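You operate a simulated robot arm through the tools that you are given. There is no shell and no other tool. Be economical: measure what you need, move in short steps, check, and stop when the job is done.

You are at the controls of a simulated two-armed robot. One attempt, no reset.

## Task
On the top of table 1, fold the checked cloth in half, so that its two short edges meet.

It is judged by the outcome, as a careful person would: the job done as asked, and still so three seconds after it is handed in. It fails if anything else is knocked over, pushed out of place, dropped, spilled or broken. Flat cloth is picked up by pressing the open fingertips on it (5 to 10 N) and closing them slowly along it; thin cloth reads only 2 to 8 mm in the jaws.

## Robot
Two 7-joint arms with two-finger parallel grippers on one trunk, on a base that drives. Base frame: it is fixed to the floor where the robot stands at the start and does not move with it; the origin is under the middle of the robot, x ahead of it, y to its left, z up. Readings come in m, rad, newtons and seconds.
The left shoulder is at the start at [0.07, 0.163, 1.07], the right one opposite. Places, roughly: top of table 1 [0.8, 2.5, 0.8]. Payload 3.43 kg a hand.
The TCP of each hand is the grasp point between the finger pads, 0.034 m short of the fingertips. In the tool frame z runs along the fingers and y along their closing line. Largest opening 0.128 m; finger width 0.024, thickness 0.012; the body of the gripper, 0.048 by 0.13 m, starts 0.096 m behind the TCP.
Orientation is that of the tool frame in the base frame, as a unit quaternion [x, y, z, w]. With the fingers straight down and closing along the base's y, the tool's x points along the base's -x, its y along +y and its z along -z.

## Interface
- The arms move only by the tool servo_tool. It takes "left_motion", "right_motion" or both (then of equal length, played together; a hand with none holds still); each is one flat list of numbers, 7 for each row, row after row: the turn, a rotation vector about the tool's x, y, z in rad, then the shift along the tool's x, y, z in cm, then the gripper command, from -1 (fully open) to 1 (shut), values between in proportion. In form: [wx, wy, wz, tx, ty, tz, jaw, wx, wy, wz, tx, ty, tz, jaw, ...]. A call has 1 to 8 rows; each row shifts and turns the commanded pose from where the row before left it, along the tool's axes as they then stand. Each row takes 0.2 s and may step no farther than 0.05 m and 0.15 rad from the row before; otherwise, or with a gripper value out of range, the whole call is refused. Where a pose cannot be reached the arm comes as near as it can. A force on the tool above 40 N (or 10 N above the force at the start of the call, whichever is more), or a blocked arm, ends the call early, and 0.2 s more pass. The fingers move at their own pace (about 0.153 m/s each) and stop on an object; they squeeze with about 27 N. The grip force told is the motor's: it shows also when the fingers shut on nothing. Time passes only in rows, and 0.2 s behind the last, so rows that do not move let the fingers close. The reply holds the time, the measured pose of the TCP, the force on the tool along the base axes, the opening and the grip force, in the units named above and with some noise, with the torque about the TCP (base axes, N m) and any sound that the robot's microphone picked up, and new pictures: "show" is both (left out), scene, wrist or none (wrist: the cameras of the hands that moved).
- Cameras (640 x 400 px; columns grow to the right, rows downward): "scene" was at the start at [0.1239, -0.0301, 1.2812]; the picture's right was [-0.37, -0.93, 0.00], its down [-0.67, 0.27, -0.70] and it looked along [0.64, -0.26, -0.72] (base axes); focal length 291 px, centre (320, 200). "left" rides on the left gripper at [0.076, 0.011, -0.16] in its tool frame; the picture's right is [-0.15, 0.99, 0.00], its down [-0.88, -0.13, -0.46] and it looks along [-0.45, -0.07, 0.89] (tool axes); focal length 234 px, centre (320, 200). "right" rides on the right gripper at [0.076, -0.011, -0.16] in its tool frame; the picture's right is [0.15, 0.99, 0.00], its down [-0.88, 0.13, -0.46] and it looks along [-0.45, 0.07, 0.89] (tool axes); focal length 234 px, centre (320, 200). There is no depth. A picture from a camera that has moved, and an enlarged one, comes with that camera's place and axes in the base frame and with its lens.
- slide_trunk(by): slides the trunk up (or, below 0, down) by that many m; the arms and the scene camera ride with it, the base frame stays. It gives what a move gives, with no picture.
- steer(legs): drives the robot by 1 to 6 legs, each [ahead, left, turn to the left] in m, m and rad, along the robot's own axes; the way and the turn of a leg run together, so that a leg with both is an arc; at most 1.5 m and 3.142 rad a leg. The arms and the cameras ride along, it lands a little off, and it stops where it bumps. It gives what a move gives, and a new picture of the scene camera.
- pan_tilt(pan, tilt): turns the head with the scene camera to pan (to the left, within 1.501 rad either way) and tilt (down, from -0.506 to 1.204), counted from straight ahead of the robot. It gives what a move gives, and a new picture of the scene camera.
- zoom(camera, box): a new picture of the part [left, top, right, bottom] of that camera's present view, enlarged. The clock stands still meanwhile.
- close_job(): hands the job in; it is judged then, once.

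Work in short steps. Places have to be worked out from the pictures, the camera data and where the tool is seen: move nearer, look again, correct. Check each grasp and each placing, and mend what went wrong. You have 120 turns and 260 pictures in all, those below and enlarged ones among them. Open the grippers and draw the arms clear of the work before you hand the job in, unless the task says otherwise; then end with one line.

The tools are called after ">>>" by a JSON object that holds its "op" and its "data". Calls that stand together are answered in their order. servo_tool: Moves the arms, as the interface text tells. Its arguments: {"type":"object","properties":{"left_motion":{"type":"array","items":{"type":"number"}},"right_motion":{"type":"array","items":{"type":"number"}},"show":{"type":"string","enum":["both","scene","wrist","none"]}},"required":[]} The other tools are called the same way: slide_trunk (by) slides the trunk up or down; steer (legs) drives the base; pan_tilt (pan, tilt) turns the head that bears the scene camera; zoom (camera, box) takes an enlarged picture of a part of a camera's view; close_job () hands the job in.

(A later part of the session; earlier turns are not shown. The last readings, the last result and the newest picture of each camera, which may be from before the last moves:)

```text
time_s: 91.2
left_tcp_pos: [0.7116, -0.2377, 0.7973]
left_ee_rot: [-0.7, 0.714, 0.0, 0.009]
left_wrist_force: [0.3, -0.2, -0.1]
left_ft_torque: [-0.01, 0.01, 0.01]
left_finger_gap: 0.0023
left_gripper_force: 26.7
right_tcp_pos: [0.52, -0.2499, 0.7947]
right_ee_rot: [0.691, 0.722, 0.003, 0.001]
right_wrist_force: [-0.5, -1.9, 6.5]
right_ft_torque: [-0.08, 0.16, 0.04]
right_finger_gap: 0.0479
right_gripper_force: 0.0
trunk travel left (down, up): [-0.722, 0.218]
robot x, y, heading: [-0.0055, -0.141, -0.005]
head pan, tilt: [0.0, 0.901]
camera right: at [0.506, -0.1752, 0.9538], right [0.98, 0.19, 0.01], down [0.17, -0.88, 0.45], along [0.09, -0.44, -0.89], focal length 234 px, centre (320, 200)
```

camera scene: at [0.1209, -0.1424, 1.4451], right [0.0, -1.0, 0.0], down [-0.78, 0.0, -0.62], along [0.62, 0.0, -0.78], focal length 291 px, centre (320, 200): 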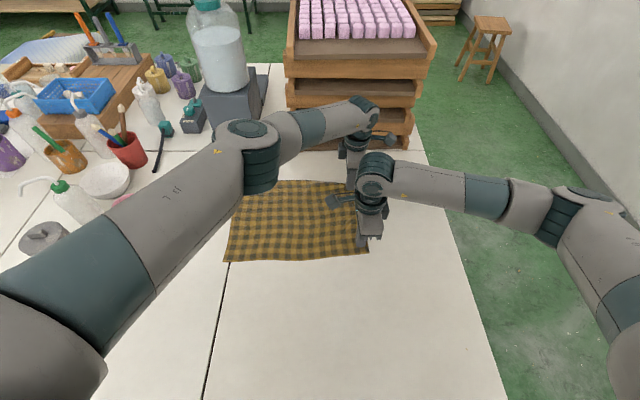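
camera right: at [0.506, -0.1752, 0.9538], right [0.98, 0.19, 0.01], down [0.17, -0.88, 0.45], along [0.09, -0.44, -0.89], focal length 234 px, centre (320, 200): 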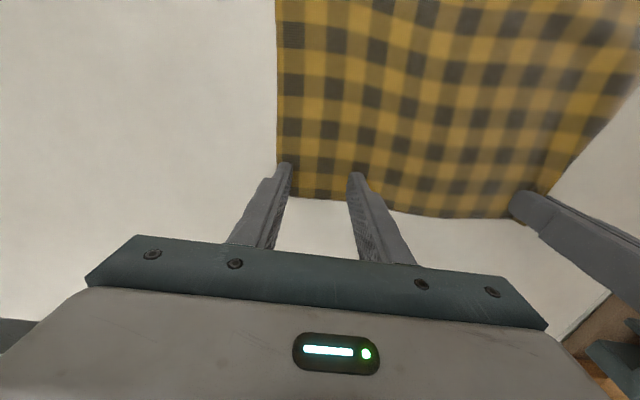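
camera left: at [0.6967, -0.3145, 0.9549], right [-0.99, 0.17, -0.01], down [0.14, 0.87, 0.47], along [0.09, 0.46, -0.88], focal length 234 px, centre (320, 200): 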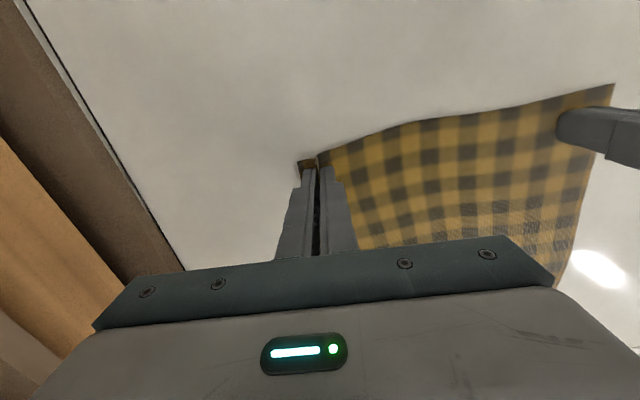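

6.5 N now. I'll press 1 mm more, and add a small downward creep while closing slowly.

>>> {"op": "servo_tool", "data": {"right_motion": [0, 0, 0, 0, 0, 0.1, 0.25, 0, 0, 0, 0, 0, 0.02, 0.36, 0, 0, 0, 0, 0, 0.02, 0.46, 0, 0, 0, 0, 0, 0.02, 0.56, 0, 0, 0, 0, 0, 0.02, 0.66, 0, 0, 0, 0, 0, 0, 0.78, 0, 0, 0, 0, 0, 0, 0.9, 0, 0, 0, 0, 0, 0, 1], "show": "wrist"}}

```text
time_s: 93.0
left_tcp_pos: [0.7094, -0.2372, 0.7986]
left_ee_rot: [-0.7, 0.714, -0.001, 0.011]
left_wrist_force: [-1.9, -0.4, -0.2]
left_ft_torque: [-0.02, 0.12, 0.01]
left_finger_gap: 0.0025
left_gripper_force: 27.4
right_tcp_pos: [0.5174, -0.2494, 0.7954]
right_ee_rot: [0.691, 0.723, 0.004, 0.002]
right_wrist_force: [-3.0, 4.5, 34.9]
right_ft_torque: [0.06, 0.4, -0.05]
right_finger_gap: 0.0072
right_gripper_force: 26.9
trunk travel left (down, up): [-0.722, 0.218]
robot x, y, heading: [-0.0044, -0.1416, 0.001]
head pan, tilt: [0.0, 0.901]
camera right: at [0.5024, -0.1743, 0.9535], right [0.98, 0.19, 0.01], down [0.17, -0.88, 0.45], along [0.09, -0.44, -0.89], focal length 234 px, centre (320, 200)
```

right: 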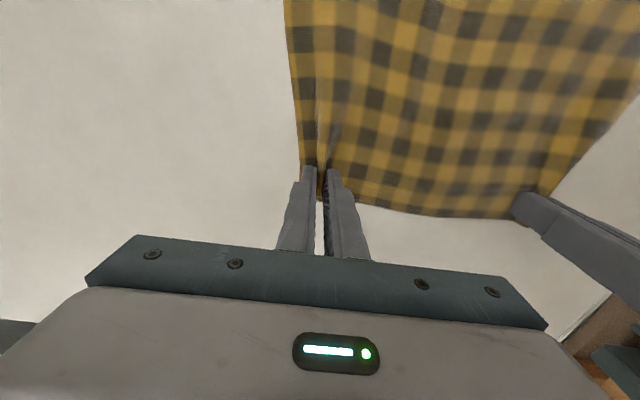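

The right hand now holds cloth (7.2 mm). I lift both 3 cm together and check.

>>> {"op": "servo_tool", "data": {"left_motion": [0, 0, 0, 0, 0, -0.5, 1, 0, 0, 0, 0, 0, -1, 1, 0, 0, 0, 0, 0, -1.5, 1], "right_motion": [0, 0, 0, 0, 0, -0.6, 1, 0, 0, 0, 0, 0, -1, 1, 0, 0, 0, 0, 0, -1.5, 1]}}

```text
time_s: 93.8
left_tcp_pos: [0.7103, -0.2382, 0.8264]
left_ee_rot: [-0.7, 0.714, 0.001, 0.009]
left_wrist_force: [-2.7, -0.5, 0.2]
left_ft_torque: [-0.02, 0.04, 0.03]
left_finger_gap: 0.0024
left_gripper_force: 26.8
right_tcp_pos: [0.5202, -0.251, 0.8238]
right_ee_rot: [0.691, 0.723, 0.002, 0.001]
right_wrist_force: [2.9, 1.0, -0.5]
right_ft_torque: [0.02, -0.09, 0.02]
right_finger_gap: 0.007
right_gripper_force: 26.9
trunk travel left (down, up): [-0.722, 0.218]
robot x, y, heading: [-0.007, -0.1427, -0.001]
head pan, tilt: [0.0, 0.901]
camera scene: at [0.1207, -0.1421, 1.445], right [0.0, -1.0, 0.0], down [-0.78, 0.0, -0.62], along [0.62, 0.0, -0.78], focal length 291 px, centre (320, 200)
camera right: at [0.5056, -0.1758, 0.9819], right [0.98, 0.19, 0.0], down [0.17, -0.87, 0.46], along [0.09, -0.45, -0.89], focal length 234 px, centre (320, 200)
camera left: at [0.6963, -0.3147, 0.9851], right [-0.99, 0.17, -0.01], down [0.14, 0.87, 0.47], along [0.09, 0.46, -0.88], focal length 234 px, centre (320, 200)
```

scene: 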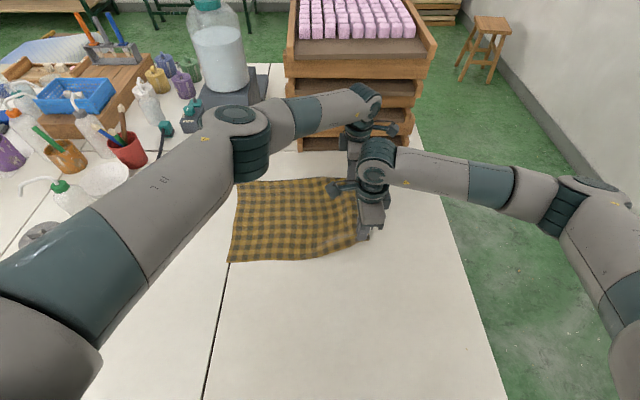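
right: 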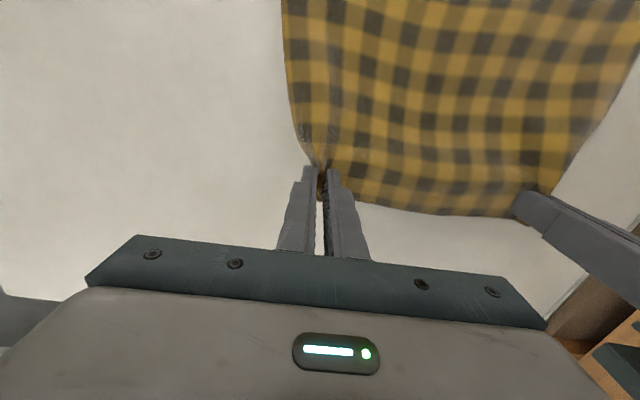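
left: 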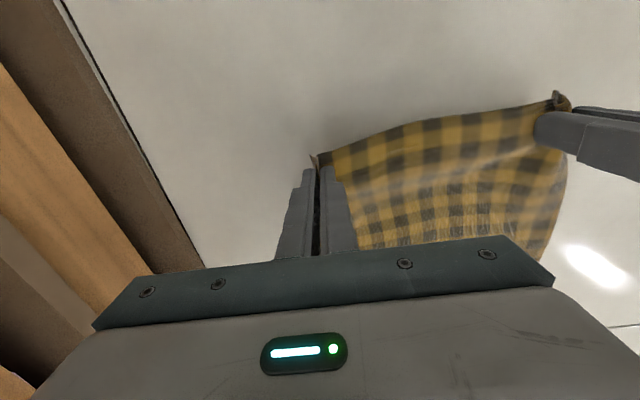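

Both corners are held. I now start the fold, moving both hands in an arc toward +y up to the apex (8 rows).

>>> {"op": "servo_tool", "data": {"left_motion": [0, 0, 0, -0.8, 0.02, -3.2, 1, 0, 0, 0, -1.3, 0.03, -2.5, 1, 0, 0, 0, -1.8, 0.04, -2.2, 1, 0, 0, 0, -2.1, 0.04, -1.9, 1, 0, 0, 0, -2.4, 0.05, -1.5, 1, 0, 0, 0, -2.7, 0.05, -1.2, 1, 0, 0, 0, -2.9, 0.06, -0.7, 1, 0, 0, 0, -2.9, 0.06, -0.2, 1], "right_motion": [0, 0, 0, 0.8, 0.05, -3.2, 1, 0, 0, 0, 1.3, 0.08, -2.5, 1, 0, 0, 0, 1.8, 0.1, -2.2, 1, 0, 0, 0, 2.1, 0.1, -1.9, 1, 0, 0, 0, 2.4, 0.12, -1.5, 1, 0, 0, 0, 2.7, 0.12, -1.2, 1, 0, 0, 0, 2.8, 0.12, -0.7, 1, 0, 0, 0, 2.8, 0.12, -0.2, 1]}}

```text
time_s: 95.6
left_tcp_pos: [0.7085, -0.0689, 0.9611]
left_ee_rot: [-0.7, 0.714, 0.0, 0.008]
left_wrist_force: [-3.2, -0.3, -0.7]
left_ft_torque: [-0.03, 0.12, 0.03]
left_finger_gap: 0.0026
left_gripper_force: 27.1
right_tcp_pos: [0.5181, -0.0808, 0.9576]
right_ee_rot: [0.691, 0.723, 0.002, 0.002]
right_wrist_force: [3.3, 1.0, -0.9]
right_ft_torque: [0.0, -0.13, 0.0]
right_finger_gap: 0.0073
right_gripper_force: 27.1
trunk travel left (down, up): [-0.722, 0.218]
robot x, y, heading: [-0.0053, -0.1436, -0.005]
head pan, tilt: [0.0, 0.901]
camera scene: at [0.1209, -0.1395, 1.4451], right [0.0, -1.0, 0.0], down [-0.78, 0.0, -0.62], along [0.62, 0.0, -0.78], focal length 291 px, centre (320, 200)
camera right: at [0.5033, -0.0055, 1.1156], right [0.98, 0.19, 0.0], down [0.17, -0.87, 0.46], along [0.09, -0.45, -0.89], focal length 234 px, centre (320, 200)
camera left: at [0.6948, -0.1455, 1.1204], right [-0.99, 0.17, -0.01], down [0.14, 0.87, 0.47], along [0.09, 0.46, -0.88], focal length 234 px, centre (320, 200)
```

scene: 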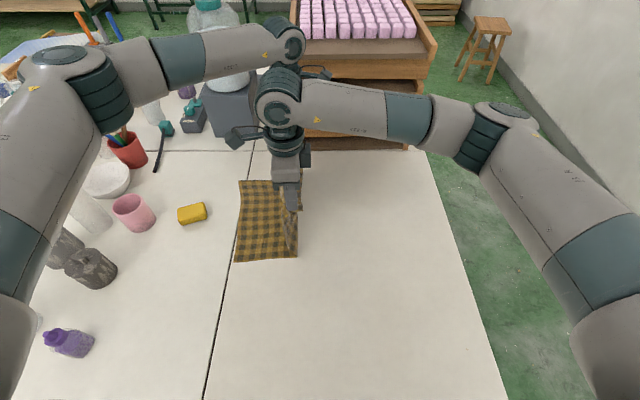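
right: 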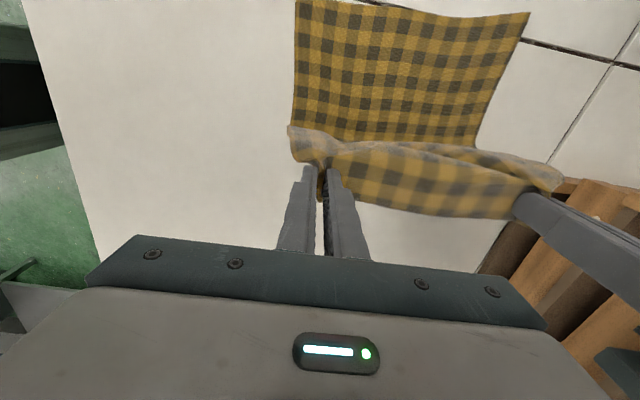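
left: 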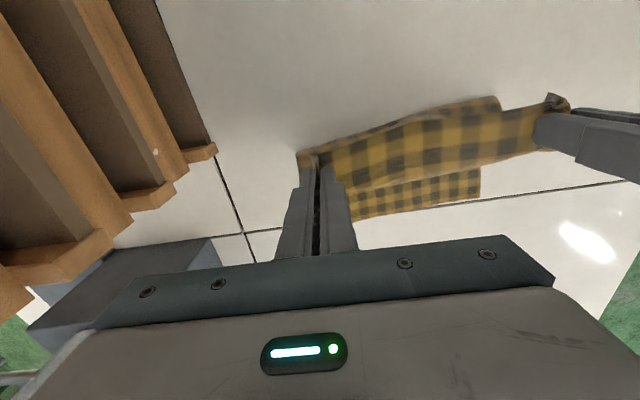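

The arc works: the left half is still flat and the right half hangs from the hands. Now the descending half toward the left edge (left hand to y≈0.106, right hand to y≈0.075).

>>> {"op": "servo_tool", "data": {"left_motion": [0, 0, 0, -3.05, 0.06, 0.2, 1, 0, 0, 0, -2.95, 0.06, 0.8, 1, 0, 0, 0, -2.75, 0.05, 1.3, 1, 0, 0, 0, -2.5, 0.05, 1.6, 1, 0, 0, 0, -2.2, 0.04, 2.0, 1, 0, 0, 0, -1.8, 0.04, 2.4, 1, 0, 0, 0, -1.4, 0.03, 2.9, 1, 0, 0, 0, -0.8, 0.02, 3.0, 1], "right_motion": [0, 0, 0, 2.75, 0.12, 0.1, 1, 0, 0, 0, 2.65, 0.12, 0.7, 1, 0, 0, 0, 2.45, 0.1, 1.3, 1, 0, 0, 0, 2.25, 0.1, 1.6, 1, 0, 0, 0, 1.95, 0.08, 2.0, 1, 0, 0, 0, 1.6, 0.06, 2.4, 1, 0, 0, 0, 1.2, 0.05, 2.9, 1, 0, 0, 0, 0.75, 0.03, 3.0, 1]}}

```text
time_s: 97.4
left_tcp_pos: [0.7123, 0.105, 0.8212]
left_ee_rot: [-0.699, 0.715, 0.0, 0.008]
left_wrist_force: [-4.0, -0.2, 0.0]
left_ft_torque: [-0.06, 0.17, 0.0]
left_finger_gap: 0.0023
left_gripper_force: 26.8
right_tcp_pos: [0.5241, 0.0719, 0.8175]
right_ee_rot: [0.692, 0.722, 0.003, 0.001]
right_wrist_force: [5.0, 0.7, -0.1]
right_ft_torque: [0.06, -0.11, 0.0]
right_finger_gap: 0.0068
right_gripper_force: 26.1
trunk travel left (down, up): [-0.722, 0.218]
robot x, y, heading: [-0.0011, -0.142, -0.005]
head pan, tilt: [0.0, 0.901]
camera scene: at [0.1218, -0.1415, 1.4451], right [0.0, -1.0, 0.0], down [-0.78, 0.0, -0.62], along [0.62, 0.0, -0.78], focal length 291 px, centre (320, 200)
camera right: at [0.5085, 0.1467, 0.9753], right [0.98, 0.19, 0.0], down [0.17, -0.88, 0.45], along [0.09, -0.44, -0.89], focal length 234 px, centre (320, 200)
camera left: at [0.6979, 0.029, 0.98], right [-0.99, 0.17, -0.01], down [0.14, 0.87, 0.47], along [0.09, 0.46, -0.88], focal length 234 px, centre (320, 200)
```

scene: 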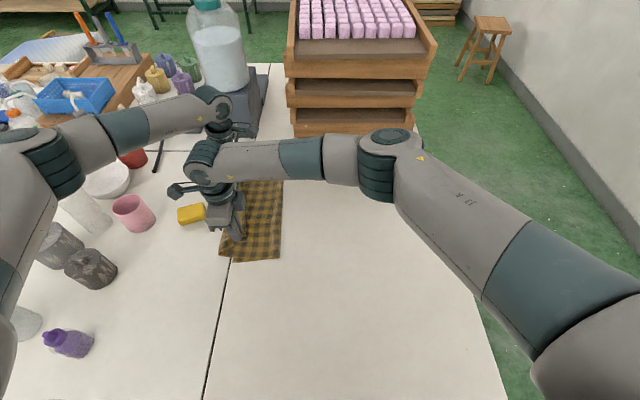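
right: 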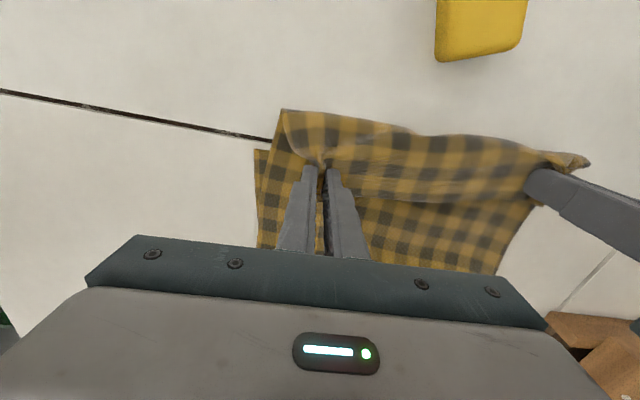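
left: 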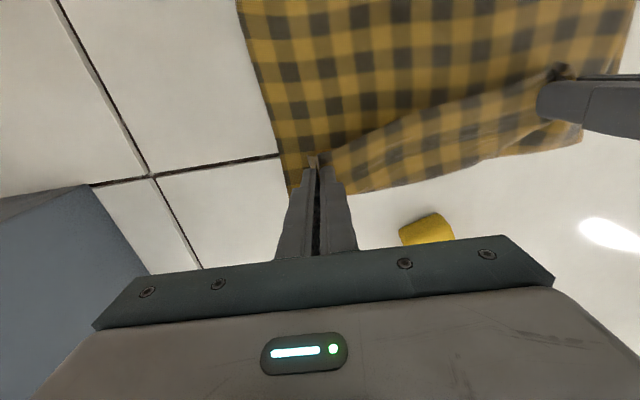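

The hands are nearly down. I'll zoom in to compare the top layer's edge with the bottom layer's edge before releasing.

>>> {"op": "zoom", "data": {"camera": "left", "box": [230, 0, 640, 256]}}

>>> {"op": "zoom", "data": {"camera": "right", "box": [220, 60, 620, 310]}}

>>> {"op": "zoom", "data": {"camera": "scene", "box": [160, 130, 320, 280]}}

```text
1.56 times, centred on (435, 128) of left
camera zoom: at [0.6979, 0.029, 0.98], right [-0.99, 0.17, -0.01], down [0.14, 0.87, 0.47], along [0.09, 0.46, -0.88], focal length 366 px, centre (140, 312)
```

zoom: 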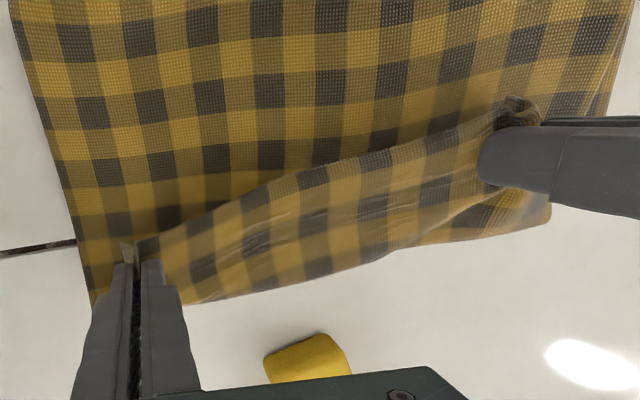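

```text
1.60 times, centred on (420, 185) of right
camera zoom: at [0.5085, 0.1467, 0.9753], right [0.98, 0.19, 0.0], down [0.17, -0.88, 0.45], along [0.09, -0.44, -0.89], focal length 375 px, centre (160, 224)
```

zoom: 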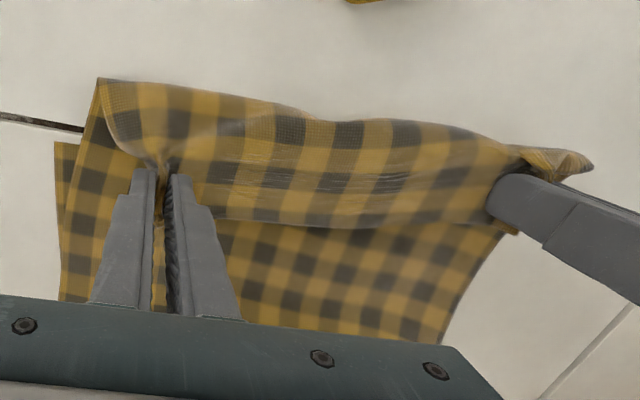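

```text
2.67 times, centred on (240, 205) of scene
camera zoom: at [0.1218, -0.1415, 1.4451], right [0.0, -1.0, 0.0], down [-0.78, 0.0, -0.62], along [0.62, 0.0, -0.78], focal length 776 px, centre (533, 187)
```

zoom: 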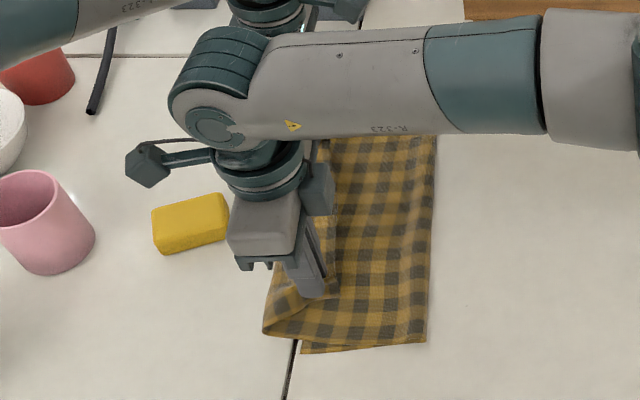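

The bulge shows the fold line crept left to y≈−0.036 (target about −0.085), so the top layer is too long and curls back. I'll bring both hands back over to the right to lay that part flat again, then redo the arc with more slack.

>>> {"op": "servo_tool", "data": {"left_motion": [0, 0, 0, 2.5, -0.04, -3, 1, 0, 0, 0, 3.5, -0.06, -3, 1, 0, 0, 0, 4, -0.06, -2, 1, 0, 0, 0, 4.2, -0.07, 0, 1, 0, 0, 0, 4.2, -0.07, 0, 1, 0, 0, 0, 4.2, -0.07, 0.5, 1, 0, 0, 0, 4, -0.07, 1, 1, 0, 0, 0, 3.4, -0.05, 1, 1], "right_motion": [0, 0, 0, -2.5, -0.1, -3, 1, 0, 0, 0, -3.5, -0.13, -3, 1, 0, 0, 0, -4, -0.15, -2, 1, 0, 0, 0, -4, -0.16, 0, 1, 0, 0, 0, -4, -0.16, 0, 1, 0, 0, 0, -4, -0.16, 0.5, 1, 0, 0, 0, -3.8, -0.15, 1, 1, 0, 0, 0, -3.2, -0.13, 1, 1]}}

```text
time_s: 99.2
left_tcp_pos: [0.7059, -0.1987, 0.8732]
left_ee_rot: [-0.699, 0.715, 0.001, 0.009]
left_wrist_force: [0.3, -0.3, -0.2]
left_ft_torque: [0.06, 0.01, -0.04]
left_finger_gap: 0.0026
left_gripper_force: 26.8
right_tcp_pos: [0.5212, -0.2205, 0.8708]
right_ee_rot: [0.692, 0.722, 0.004, 0.001]
right_wrist_force: [0.8, 0.0, 0.7]
right_ft_torque: [-0.01, 0.02, -0.01]
right_finger_gap: 0.0072
right_gripper_force: 26.8
trunk travel left (down, up): [-0.722, 0.218]
robot x, y, heading: [-0.0051, -0.1396, -0.005]
head pan, tilt: [0.0, 0.901]
camera scene: at [0.1206, -0.1453, 1.4452], right [0.0, -1.0, 0.0], down [-0.78, 0.0, -0.62], along [0.62, 0.0, -0.78], focal length 291 px, centre (320, 200)
camera right: at [0.5062, -0.1465, 1.0294], right [0.98, 0.19, 0.01], down [0.17, -0.88, 0.45], along [0.09, -0.44, -0.89], focal length 234 px, centre (320, 200)
camera left: at [0.6924, -0.2769, 1.031], right [-0.99, 0.17, -0.01], down [0.14, 0.87, 0.47], along [0.09, 0.46, -0.88], focal length 234 px, centre (320, 200)
```

scene: 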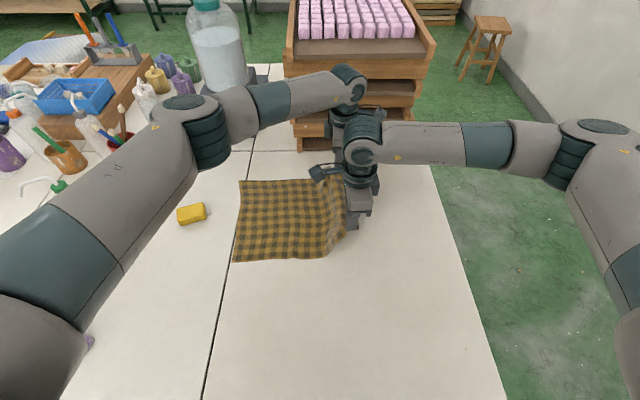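
right: 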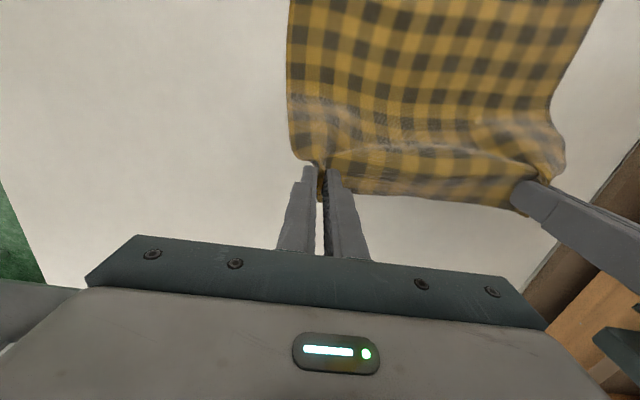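
left: 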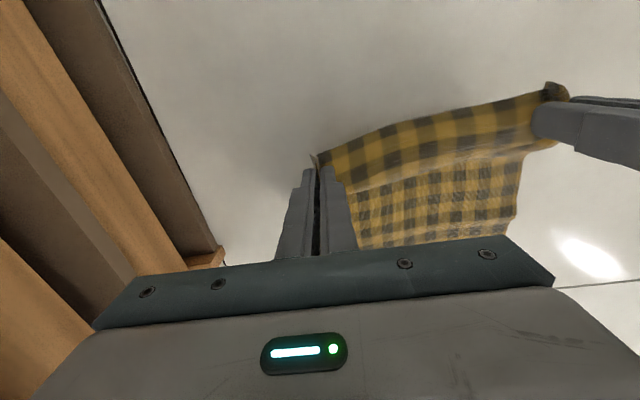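

The left part is flat again. I go up to the apex above the intended fold line (y≈−0.09) and tilt the tools 0.45 rad, so that the fingertips point back toward −y and the cloth can trail behind the hands.

>>> {"op": "servo_tool", "data": {"left_motion": [0, 0, 0, -2.7, 0.05, -2, 1, 0, 0, 0, -2.7, 0.05, -2, 1, 0, 0, 0, -2.7, 0.05, -1.5, 1, 0, 0, 0, -2.7, 0.05, -1.2, 1, 0, 0.15, 0, 0, 0, 0, 1, 0, 0.15, 0, 0, 0, 0, 1, 0, 0.15, 0, 0, 0, 0, 1], "right_motion": [0, 0, 0, 2.7, 0.12, -2, 1, 0, 0, 0, 2.7, 0.12, -2, 1, 0, 0, 0, 2.7, 0.12, -1.5, 1, 0, 0, 0, 2.7, 0.12, -1.2, 1, 0, -0.15, 0, 0, 0, 0, 1, 0, -0.15, 0, 0, 0, 0, 1, 0, -0.15, 0, 0, 0, 0, 1]}}

```text
time_s: 100.8
left_tcp_pos: [0.7095, -0.0856, 0.9414]
left_ee_rot: [-0.682, 0.699, -0.157, -0.151]
left_wrist_force: [-0.5, -0.3, 0.0]
left_ft_torque: [0.01, 0.0, -0.02]
left_finger_gap: 0.0026
left_gripper_force: 27.4
right_tcp_pos: [0.5212, -0.1077, 0.9413]
right_ee_rot: [0.675, 0.703, -0.153, 0.164]
right_wrist_force: [0.0, 0.7, -0.7]
right_ft_torque: [-0.06, 0.0, -0.01]
right_finger_gap: 0.0069
right_gripper_force: 27.3
trunk travel left (down, up): [-0.722, 0.218]
robot x, y, heading: [-0.0041, -0.1396, -0.007]
head pan, tilt: [0.0, 0.901]
camera scene: at [0.1209, -0.1392, 1.4451], right [0.0, -1.0, 0.0], down [-0.78, 0.0, -0.62], along [0.62, 0.0, -0.78], focal length 291 px, centre (320, 200)
camera right: at [0.5042, 0.0297, 1.0494], right [0.98, 0.17, -0.06], down [0.15, -0.59, 0.79], along [0.1, -0.79, -0.6], focal length 234 px, centre (320, 200)
camera left: at [0.6957, -0.0855, 1.1185], right [-0.99, 0.15, -0.07], down [0.15, 0.99, 0.04], along [0.08, 0.03, -1.0], focal length 234 px, centre (320, 200)
```

scene: 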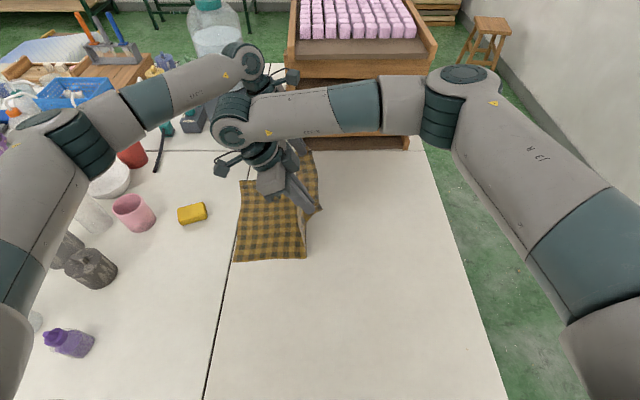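
right: 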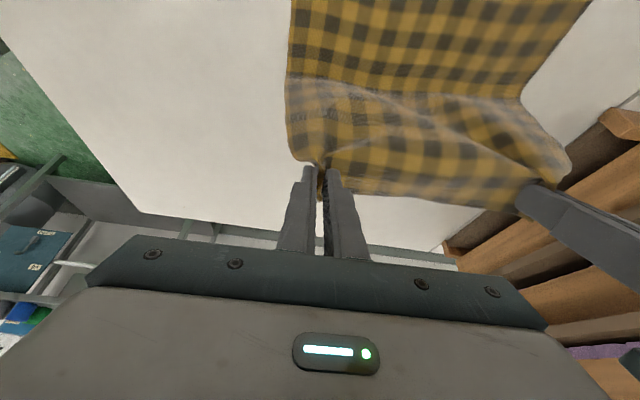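
left: 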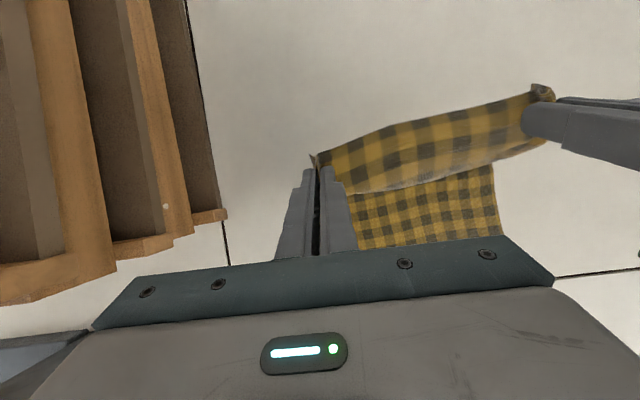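

The fold base is at y≈−0.10, as intended. Continuing left on a lower, slacker path, 5 rows and then a check.

>>> {"op": "servo_tool", "data": {"left_motion": [0, 0, 0, -2.61, 0.05, -1.04, 1, 0, 0, 0, -2.87, 0.05, -0.5, 1, 0, 0, 0, -3.13, 0.05, 0.04, 1, 0, 0, 0, -3.12, 0.05, 0.49, 1, 0, 0, 0, -3.12, 0.05, 0.94, 1], "right_motion": [0, 0, 0, 2.61, 0.1, -1.04, 1, 0, 0, 0, 2.87, 0.1, -0.5, 1, 0, 0, 0, 3.13, 0.1, 0.04, 1, 0, 0, 0, 3.12, 0.1, 0.49, 1, 0, 0, 0, 3.12, 0.1, 0.94, 1]}}

```text
time_s: 102.0
left_tcp_pos: [0.711, 0.0489, 0.877]
left_ee_rot: [-0.681, 0.699, -0.155, -0.151]
left_wrist_force: [-5.2, 0.0, -0.4]
left_ft_torque: [-0.08, 0.23, -0.07]
left_finger_gap: 0.0027
left_gripper_force: 27.4
right_tcp_pos: [0.5189, 0.0251, 0.8803]
right_ee_rot: [0.675, 0.704, -0.152, 0.163]
right_wrist_force: [6.1, 2.0, -0.4]
right_ft_torque: [0.0, -0.15, 0.1]
right_finger_gap: 0.0068
right_gripper_force: 27.0
trunk travel left (down, up): [-0.722, 0.218]
robot x, y, heading: [-0.006, -0.143, -0.004]
head pan, tilt: [0.0, 0.901]
camera scene: at [0.1211, -0.1402, 1.4451], right [0.0, -1.0, 0.0], down [-0.78, 0.0, -0.62], along [0.62, 0.0, -0.78], focal length 291 px, centre (320, 200)
camera right: at [0.5014, 0.1623, 0.9891], right [0.98, 0.17, -0.06], down [0.15, -0.59, 0.79], along [0.1, -0.79, -0.61], focal length 234 px, centre (320, 200)
camera left: at [0.6983, 0.0486, 1.0541], right [-0.99, 0.15, -0.07], down [0.15, 0.99, 0.04], along [0.08, 0.03, -1.0], focal length 234 px, centre (320, 200)
```

scene: 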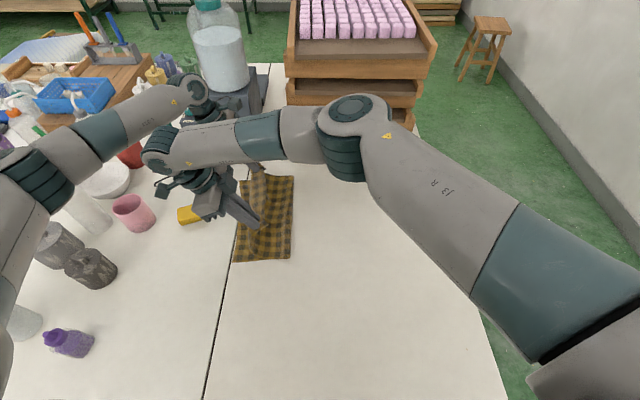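
right: 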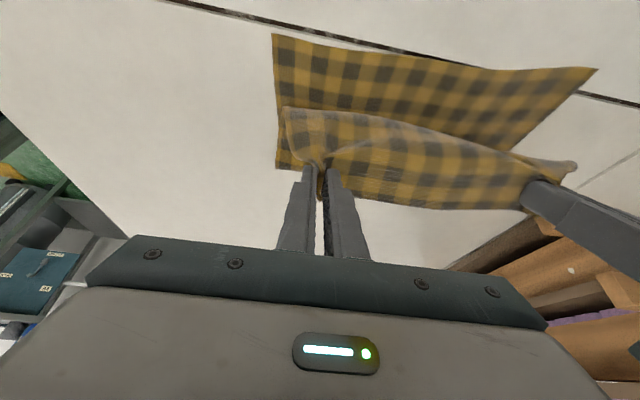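
left: 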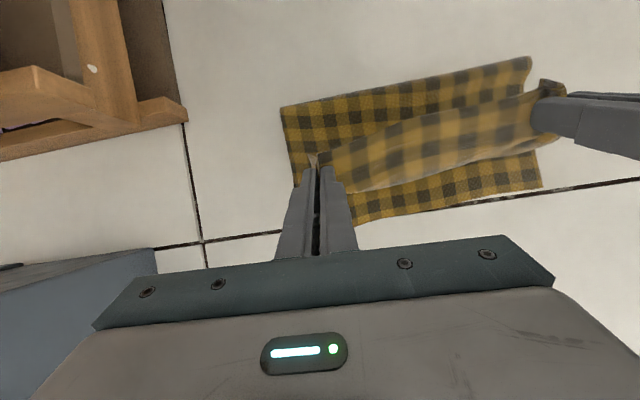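

The high arc lifts too much cloth, and the slack then falls left and carries the fold line with it. A low path will work better: with the hands about 5 cm up, the cloth rolls over and the fold trails at half the hand travel. I return to the right first, going low.

>>> {"op": "servo_tool", "data": {"left_motion": [0, 0, 0, 4.25, -0.06, 0.39, 1, 0, 0, 0, 4.04, -0.06, 0.84, 1, 0, 0, 0, 3.6, -0.06, 1.74, 1, 0, 0, 0, 3.17, -0.06, 2.64, 1, 0, 0, 0, 2.73, -0.06, 3.54, 1, 0, 0, 0, 2.73, -0.06, 3.54, 1, 0, 0, 0, 2.5, -0.06, 3.3, 1], "right_motion": [0, 0, 0, -4.25, -0.14, 0.39, 1, 0, 0, 0, -4.04, -0.14, 0.84, 1, 0, 0, 0, -3.6, -0.14, 1.74, 1, 0, 0, 0, -3.17, -0.14, 2.64, 1, 0, 0, 0, -2.73, -0.14, 3.54, 1, 0, 0, 0, -2.73, -0.14, 3.54, 1, 0, 0, 0, -2.3, -0.14, 3.4, 1]}}

```text
time_s: 103.6
left_tcp_pos: [0.709, -0.2311, 0.8336]
left_ee_rot: [-0.682, 0.698, -0.155, -0.149]
left_wrist_force: [0.9, 0.9, -0.3]
left_ft_torque: [0.05, 0.01, -0.03]
left_finger_gap: 0.0023
left_gripper_force: 26.9
right_tcp_pos: [0.5253, -0.2553, 0.8302]
right_ee_rot: [0.675, 0.704, -0.15, 0.16]
right_wrist_force: [-0.8, -1.1, -0.3]
right_ft_torque: [0.05, -0.02, -0.02]
right_finger_gap: 0.0067
right_gripper_force: 26.5
trunk travel left (down, up): [-0.722, 0.218]
robot x, y, heading: [0.0034, -0.1409, -0.004]
head pan, tilt: [0.0, 0.901]
camera scene: at [0.1214, -0.1463, 1.4451], right [0.0, -1.0, 0.0], down [-0.78, 0.01, -0.62], along [0.62, 0.0, -0.78], focal length 291 px, centre (320, 200)
camera right: at [0.5075, -0.1188, 0.9398], right [0.98, 0.18, -0.06], down [0.15, -0.59, 0.79], along [0.1, -0.79, -0.61], focal length 234 px, centre (320, 200)
camera left: at [0.6963, -0.2317, 1.0101], right [-0.99, 0.15, -0.07], down [0.15, 0.99, 0.05], along [0.08, 0.03, -1.0], focal length 234 px, centre (320, 200)
```

scene: 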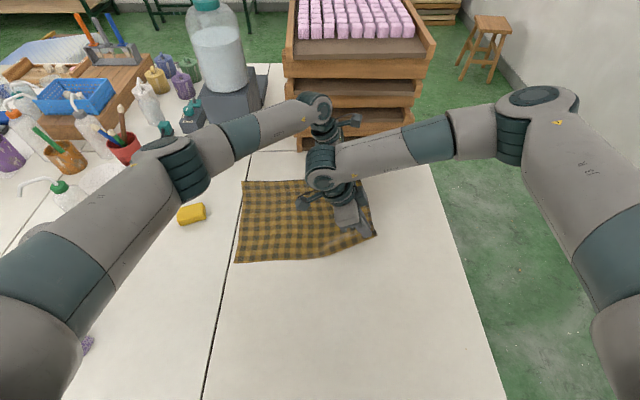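
right: 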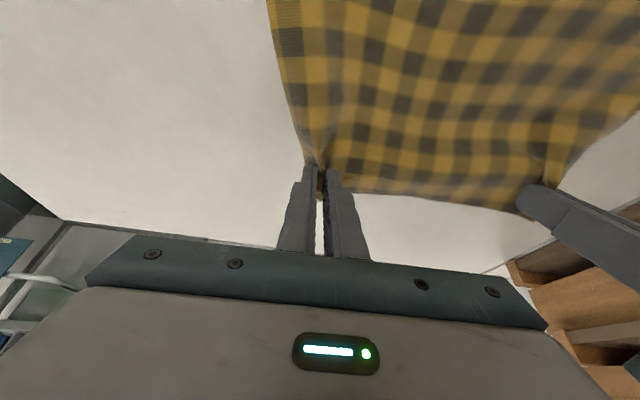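
left: 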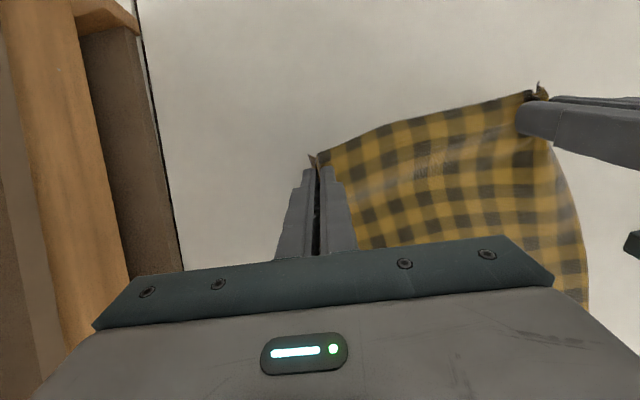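

Now the low path: raise 1 cm and move both hands toward +y at constant height, 6 rows, then check.

>>> {"op": "servo_tool", "data": {"left_motion": [0, 0, 0, -2.45, 0.06, -2.29, 1, 0, 0, 0, -2.88, 0.06, -1.39, 1, 0, 0, 0, -2.88, 0.06, -1.39, 1, 0, 0, 0, -2.88, 0.06, -1.39, 1, 0, 0, 0, -2.88, 0.06, -1.39, 1, 0, 0, 0, -2.88, 0.06, -1.39, 1], "right_motion": [0, 0, 0, 2.45, 0.1, -2.29, 1, 0, 0, 0, 2.88, 0.1, -1.39, 1, 0, 0, 0, 2.88, 0.1, -1.39, 1, 0, 0, 0, 2.88, 0.1, -1.39, 1, 0, 0, 0, 2.88, 0.1, -1.39, 1, 0, 0, 0, 2.88, 0.1, -1.39, 1]}}

```text
time_s: 105.0
left_tcp_pos: [0.709, -0.0364, 0.8465]
left_ee_rot: [-0.681, 0.699, -0.156, -0.151]
left_wrist_force: [-1.8, -0.6, 0.1]
left_ft_torque: [-0.05, 0.0, 0.02]
left_finger_gap: 0.0026
left_gripper_force: 27.3
right_tcp_pos: [0.5199, -0.0587, 0.8419]
right_ee_rot: [0.675, 0.704, -0.152, 0.162]
right_wrist_force: [0.4, 0.1, -0.3]
right_ft_torque: [-0.03, -0.04, -0.01]
right_finger_gap: 0.0069
right_gripper_force: 26.9
trunk travel left (down, up): [-0.722, 0.218]
robot x, y, heading: [-0.0054, -0.1392, -0.004]
head pan, tilt: [0.0, 0.901]
camera scene: at [0.1202, -0.1392, 1.4451], right [0.0, -1.0, 0.0], down [-0.78, 0.0, -0.62], along [0.62, 0.0, -0.78], focal length 291 px, centre (320, 200)
camera right: at [0.5029, 0.078, 0.9518], right [0.98, 0.17, -0.06], down [0.15, -0.59, 0.79], along [0.1, -0.79, -0.61], focal length 234 px, centre (320, 200)
camera left: at [0.6959, -0.0358, 1.0227], right [-0.99, 0.15, -0.07], down [0.15, 0.99, 0.04], along [0.08, 0.03, -1.0], focal length 234 px, centre (320, 200)
```

scene: 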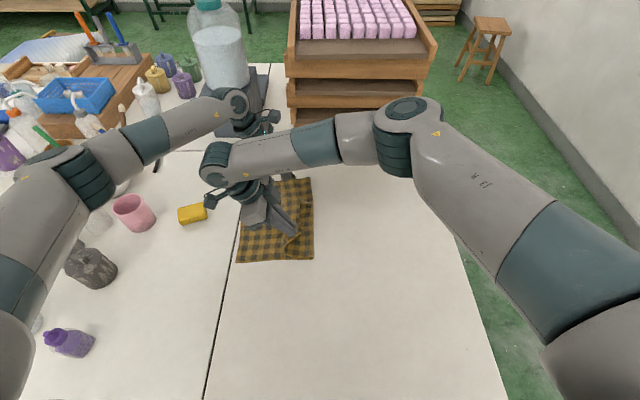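
right: 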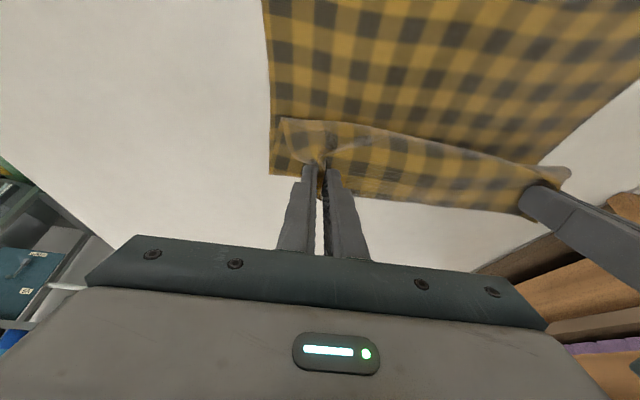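
left: 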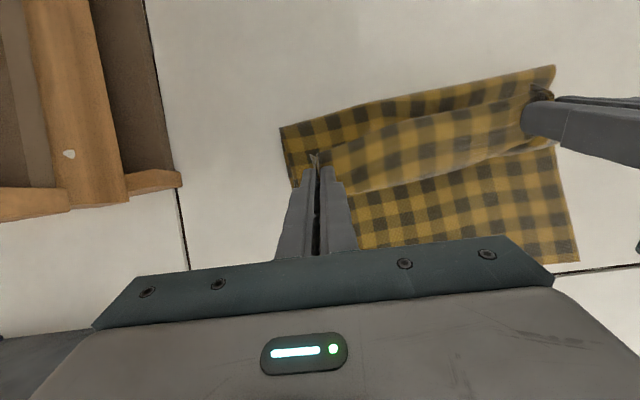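

I see the cause: with the jaws closed along x, the pinched pleat runs along y, so the cloth is clamped leaving toward +y and always bulges ahead of the hands. Gripping with the jaws closing along y (ridge parallel to the edge) will let it hang and flip naturally. I lay the cloth back flat first.

>>> {"op": "servo_tool", "data": {"left_motion": [0, -0.15, 0, 0, 0, 0, 1, 0, -0.15, 0, 0, 0, 0, 1, 0, -0.15, 0, 0, 0, 0, 1, 0, 0, 0, 4.5, -0.08, 0, 1, 0, 0, 0, 4.5, -0.08, 0.8, 1, 0, 0, 0, 4.5, -0.08, 1.2, 1, 0, 0, 0, 4.5, -0.08, 1.2, 1, 0, 0, 0, 4.3, -0.08, 1.2, 1], "right_motion": [0, 0.15, 0, 0, 0, 0, 1, 0, 0.15, 0, 0, 0, 0, 1, 0, 0.15, 0, 0, 0, 0, 1, 0, 0, 0, -4.5, -0.18, 0, 1, 0, 0, 0, -4.5, -0.18, 0.6, 1, 0, 0, 0, -4.5, -0.18, 1.1, 1, 0, 0, 0, -4.5, -0.18, 1.1, 1, 0, 0, 0, -4.3, -0.18, 1.1, 1], "show": "scene"}}

```text
time_s: 106.8
left_tcp_pos: [0.7072, -0.2636, 0.7982]
left_ee_rot: [-0.699, 0.715, 0.001, 0.011]
left_wrist_force: [0.2, -0.3, -0.1]
left_ft_torque: [0.01, -0.02, 0.01]
left_finger_gap: 0.0025
left_gripper_force: 26.7
right_tcp_pos: [0.5217, -0.2895, 0.8037]
right_ee_rot: [0.691, 0.723, 0.004, 0.0]
right_wrist_force: [-0.6, -0.5, 0.2]
right_ft_torque: [0.02, -0.03, -0.03]
right_finger_gap: 0.0069
right_gripper_force: 27.2
trunk travel left (down, up): [-0.722, 0.218]
robot x, y, heading: [-0.0038, -0.1437, -0.003]
head pan, tilt: [0.0, 0.901]
camera scene: at [0.1194, -0.1477, 1.4453], right [0.0, -1.0, 0.0], down [-0.78, 0.01, -0.62], along [0.62, 0.0, -0.78], focal length 291 px, centre (320, 200)
```

scene: 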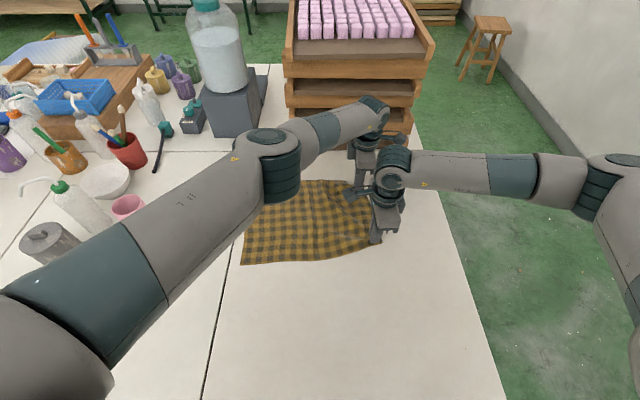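

I pull a further 2.5 cm to flatten the cloth, then lower the right hand a little, open both and lift off.

>>> {"op": "servo_tool", "data": {"left_motion": [0, 0, 0, 1.3, 0, 0, 1, 0, 0, 0, 1.2, 0, 0, 1, 0, 0, 0, 0, 0, 0, 1, 0, 0, 0, 0, 0, 0, 0.3, 0, 0, 0, 0, 0, 0, 0.2, 0, 0, 0, 0, 0, -4, 0.2, 0, 0, 0, 0, 0, -4.5, 0.2], "right_motion": [0, 0, 0, -1.3, -0.5, 0, 1, 0, 0, 0, -1.2, -0.5, 0, 1, 0, 0, 0, 0, 0, 0.5, 1, 0, 0, 0, 0, 0, 0, 0.3, 0, 0, 0, 0, 0, 0, 0.2, 0, 0, 0, 0, 0, -4, 0.2, 0, 0, 0, 0, 0, -4.5, 0.2], "show": "both"}}

```text
time_s: 108.4
left_tcp_pos: [0.7067, -0.2763, 0.8823]
left_ee_rot: [-0.699, 0.715, 0.001, 0.01]
left_wrist_force: [1.1, -0.4, 0.3]
left_ft_torque: [0.0, -0.01, 0.0]
left_finger_gap: 0.051
left_gripper_force: 0.0
left hand out of reach, approached as far as the arm can: row 2
right_tcp_pos: [0.5135, -0.306, 0.886]
right_ee_rot: [0.691, 0.723, 0.003, 0.0]
right_wrist_force: [-0.3, -0.2, -0.5]
right_ft_torque: [0.01, -0.03, -0.02]
right_finger_gap: 0.0513
right_gripper_force: 0.0
trunk travel left (down, up): [-0.722, 0.218]
robot x, y, heading: [-0.0055, -0.1418, -0.005]
head pan, tilt: [0.0, 0.901]
camera scene: at [0.1192, -0.1431, 1.4451], right [0.0, -1.0, 0.0], down [-0.78, 0.0, -0.62], along [0.62, 0.0, -0.78], focal length 291 px, centre (320, 200)
camera right: at [0.4975, -0.2306, 1.0439], right [0.98, 0.19, 0.01], down [0.17, -0.88, 0.45], along [0.09, -0.44, -0.89], focal length 234 px, centre (320, 200)
camera left: at [0.692, -0.3537, 1.0406], right [-0.99, 0.17, -0.01], down [0.14, 0.87, 0.47], along [0.09, 0.46, -0.88], focal length 234 px, centre (320, 200)
```

scene: 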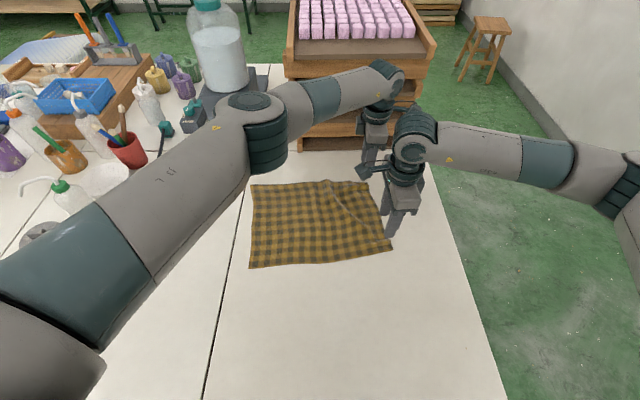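
right: 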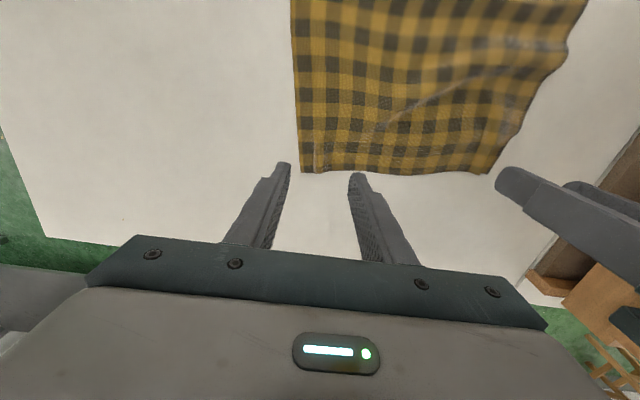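
left: 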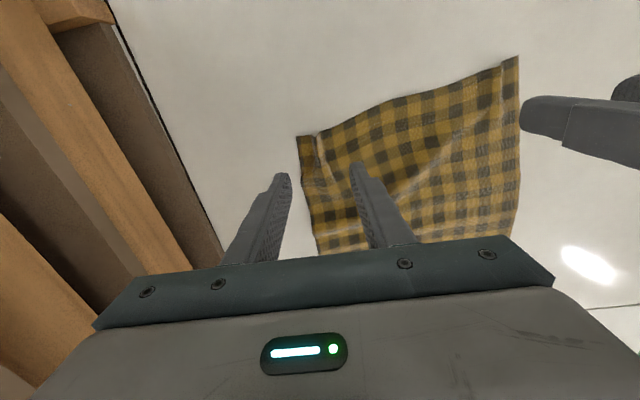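

The cloth is released, with a slight rotation and a few wrinkles at its right end. The left short edge (from (0.446, 0.035) to (0.732, 0.075)) is clean, so I'll grip that one with the jaws closing across the edge and fold it over to the right. First I raise both hands and yaw them back to neutral.

>>> {"op": "servo_tool", "data": {"left_motion": [0, 0, 0.143, 0, 0, -1, 0.2, 0, 0, 0.143, 0, 0, -1, 0.2, 0, 0, 0.143, 0, 0, -1, 0.2, 0, 0, 0.143, 0, 0, -1, 0.2, 0, 0, 0.143, 0, 0, -1, 0.2, 0, 0, 0.143, 0, 0, -1, 0.2, 0, 0, 0.143, 0, 0, -1, 0.2, 0, 0, 0.143, 0, 0, -1, 0.2], "right_motion": [0, 0, -0.139, 0, 0, -1, 0.2, 0, 0, -0.139, 0, 0, -1, 0.2, 0, 0, -0.139, 0, 0, -1, 0.2, 0, 0, -0.139, 0, 0, -1, 0.2, 0, 0, -0.139, 0, 0, -1, 0.2, 0, 0, -0.139, 0, 0, -1, 0.2, 0, 0, -0.139, 0, 0, -1, 0.2, 0, 0, -0.139, 0, 0, -1, 0.2], "show": "none"}}

>>> {"op": "servo_tool", "data": {"left_motion": [0, 0, 0.143, 0, 0, 0, 0.4, 0, 0, 0.143, 0, 0, 0, 0.4, 0, 0, 0, 0, 0, 0, 0.4, 0, 0, 0, 0, 0, 0, 0.4], "right_motion": [0, 0, -0.139, 0, 0, 0, 0.4, 0, 0, -0.139, 0, 0, 0, 0.4, 0, 0, -0.139, 0, 0, 0, 0.4, 0, 0, -0.139, 0, 0, 0, 0.4], "show": "none"}}

```text
time_s: 110.2
left_tcp_pos: [0.7064, -0.2763, 0.9622]
left_ee_rot: [-0.201, 0.98, 0.004, 0.007]
left_wrist_force: [0.5, -0.5, 0.0]
left_ft_torque: [0.01, 0.01, 0.02]
left_finger_gap: 0.0511
left_gripper_force: 0.1
right_tcp_pos: [0.5133, -0.308, 0.9619]
right_ee_rot: [0.205, 0.979, 0.002, 0.002]
right_wrist_force: [0.1, -0.8, -0.2]
right_ft_torque: [0.0, 0.02, 0.04]
right_finger_gap: 0.0511
right_gripper_force: 0.0
trunk travel left (down, up): [-0.722, 0.218]
robot x, y, heading: [-0.003, -0.1407, -0.002]
head pan, tilt: [0.0, 0.901]
```

```text
time_s: 111.2
left_tcp_pos: [0.706, -0.2768, 0.9625]
left_ee_rot: [-0.059, 0.998, 0.007, 0.006]
left_wrist_force: [0.4, 0.0, -0.1]
left_ft_torque: [-0.04, 0.03, 0.0]
left_finger_gap: 0.0386
left_gripper_force: 0.0
right_tcp_pos: [0.5131, -0.3071, 0.9623]
right_ee_rot: [-0.071, 0.997, 0.001, 0.003]
right_wrist_force: [-0.2, 0.8, -0.5]
right_ft_torque: [0.02, 0.03, -0.02]
right_finger_gap: 0.0383
right_gripper_force: 0.2
trunk travel left (down, up): [-0.722, 0.218]
robot x, y, heading: [-0.0044, -0.1418, -0.002]
head pan, tilt: [0.0, 0.901]
```

Both hands are neutral with a slight yaw matching the edge. I move them over the left edge.

>>> {"op": "servo_tool", "data": {"left_motion": [0, 0, 0, -0.4, 4, 0, 0.4, 0, 0, 0, -0.4, 4, 0, 0.4, 0, 0, 0, -0.4, 4, 0, 0.4, 0, 0, 0, -0.4, 4, 0, 0.4, 0, 0, 0, -0.4, 4, 0, 0.4, 0, 0, 0, -0.4, 4, 0, 0.4, 0, 0, 0, -0.4, 4, 0, 0.4, 0, 0, 0, -0.4, 4, 0, 0.4], "right_motion": [0, 0, 0, -0.22, 4, 0, 0.4, 0, 0, 0, -0.22, 4, 0, 0.4, 0, 0, 0, -0.22, 4, 0, 0.4, 0, 0, 0, -0.22, 4, 0, 0.4, 0, 0, 0, -0.22, 4, 0, 0.4, 0, 0, 0, -0.22, 4, 0, 0.4, 0, 0, 0, -0.22, 4, 0, 0.4, 0, 0, 0, -0.22, 4, 0, 0.4]}}

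```text
time_s: 113.0
left_tcp_pos: [0.7002, 0.0491, 0.9645]
left_ee_rot: [-0.059, 0.998, 0.004, 0.008]
left_wrist_force: [0.3, -0.3, 0.2]
left_ft_torque: [-0.05, 0.0, 0.03]
left_finger_gap: 0.0384
left_gripper_force: 0.2
right_tcp_pos: [0.4854, 0.0181, 0.961]
right_ee_rot: [-0.07, 0.998, 0.0, 0.001]
right_wrist_force: [0.7, 1.0, -0.2]
right_ft_torque: [-0.08, -0.02, -0.03]
right_finger_gap: 0.0386
right_gripper_force: 0.0
trunk travel left (down, up): [-0.722, 0.218]
robot x, y, heading: [-0.0033, -0.1384, -0.004]
head pan, tilt: [0.0, 0.901]
camera scene: at [0.1201, -0.138, 1.4451], right [0.0, -1.0, 0.0], down [-0.78, 0.0, -0.62], along [0.62, -0.01, -0.78], focal length 291 px, centre (320, 200)
camera right: at [0.4108, -0.0046, 1.1182], right [-0.28, 0.96, 0.0], down [0.85, 0.25, 0.46], along [0.44, 0.13, -0.89], focal length 234 px, centre (320, 200)
camera left: at [0.6228, 0.0506, 1.1226], right [0.03, 1.0, 0.01], down [0.88, -0.03, 0.47], along [0.47, 0.0, -0.88], focal length 234 px, centre (320, 200)
```

scene: 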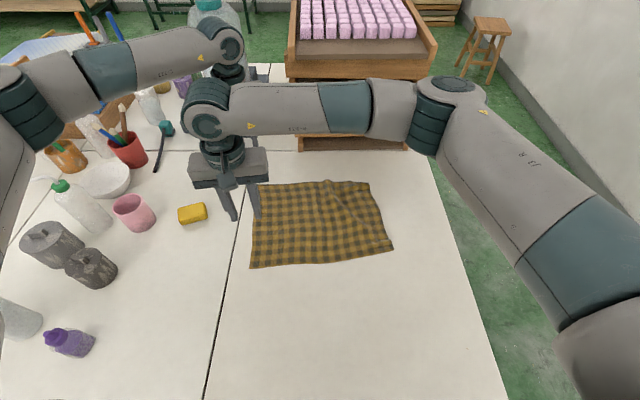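
right: 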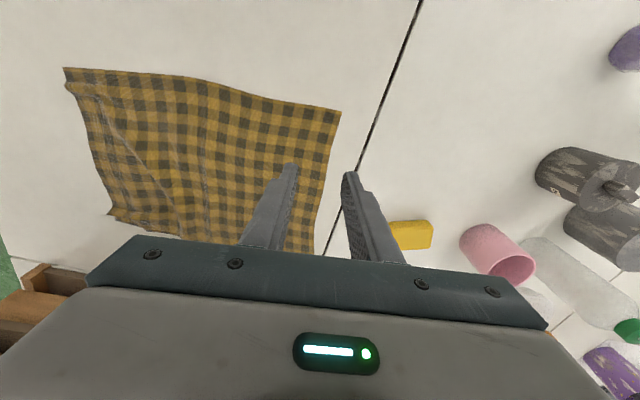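
left: 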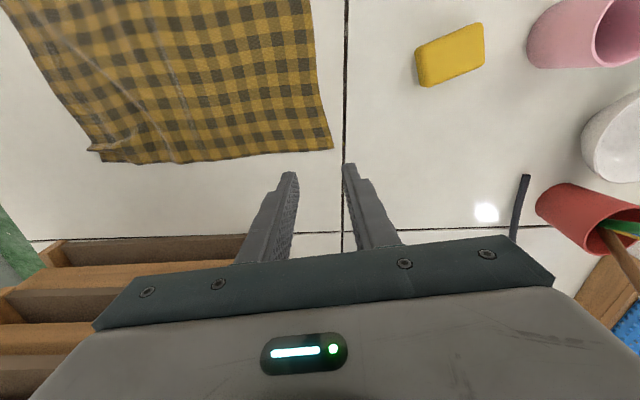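

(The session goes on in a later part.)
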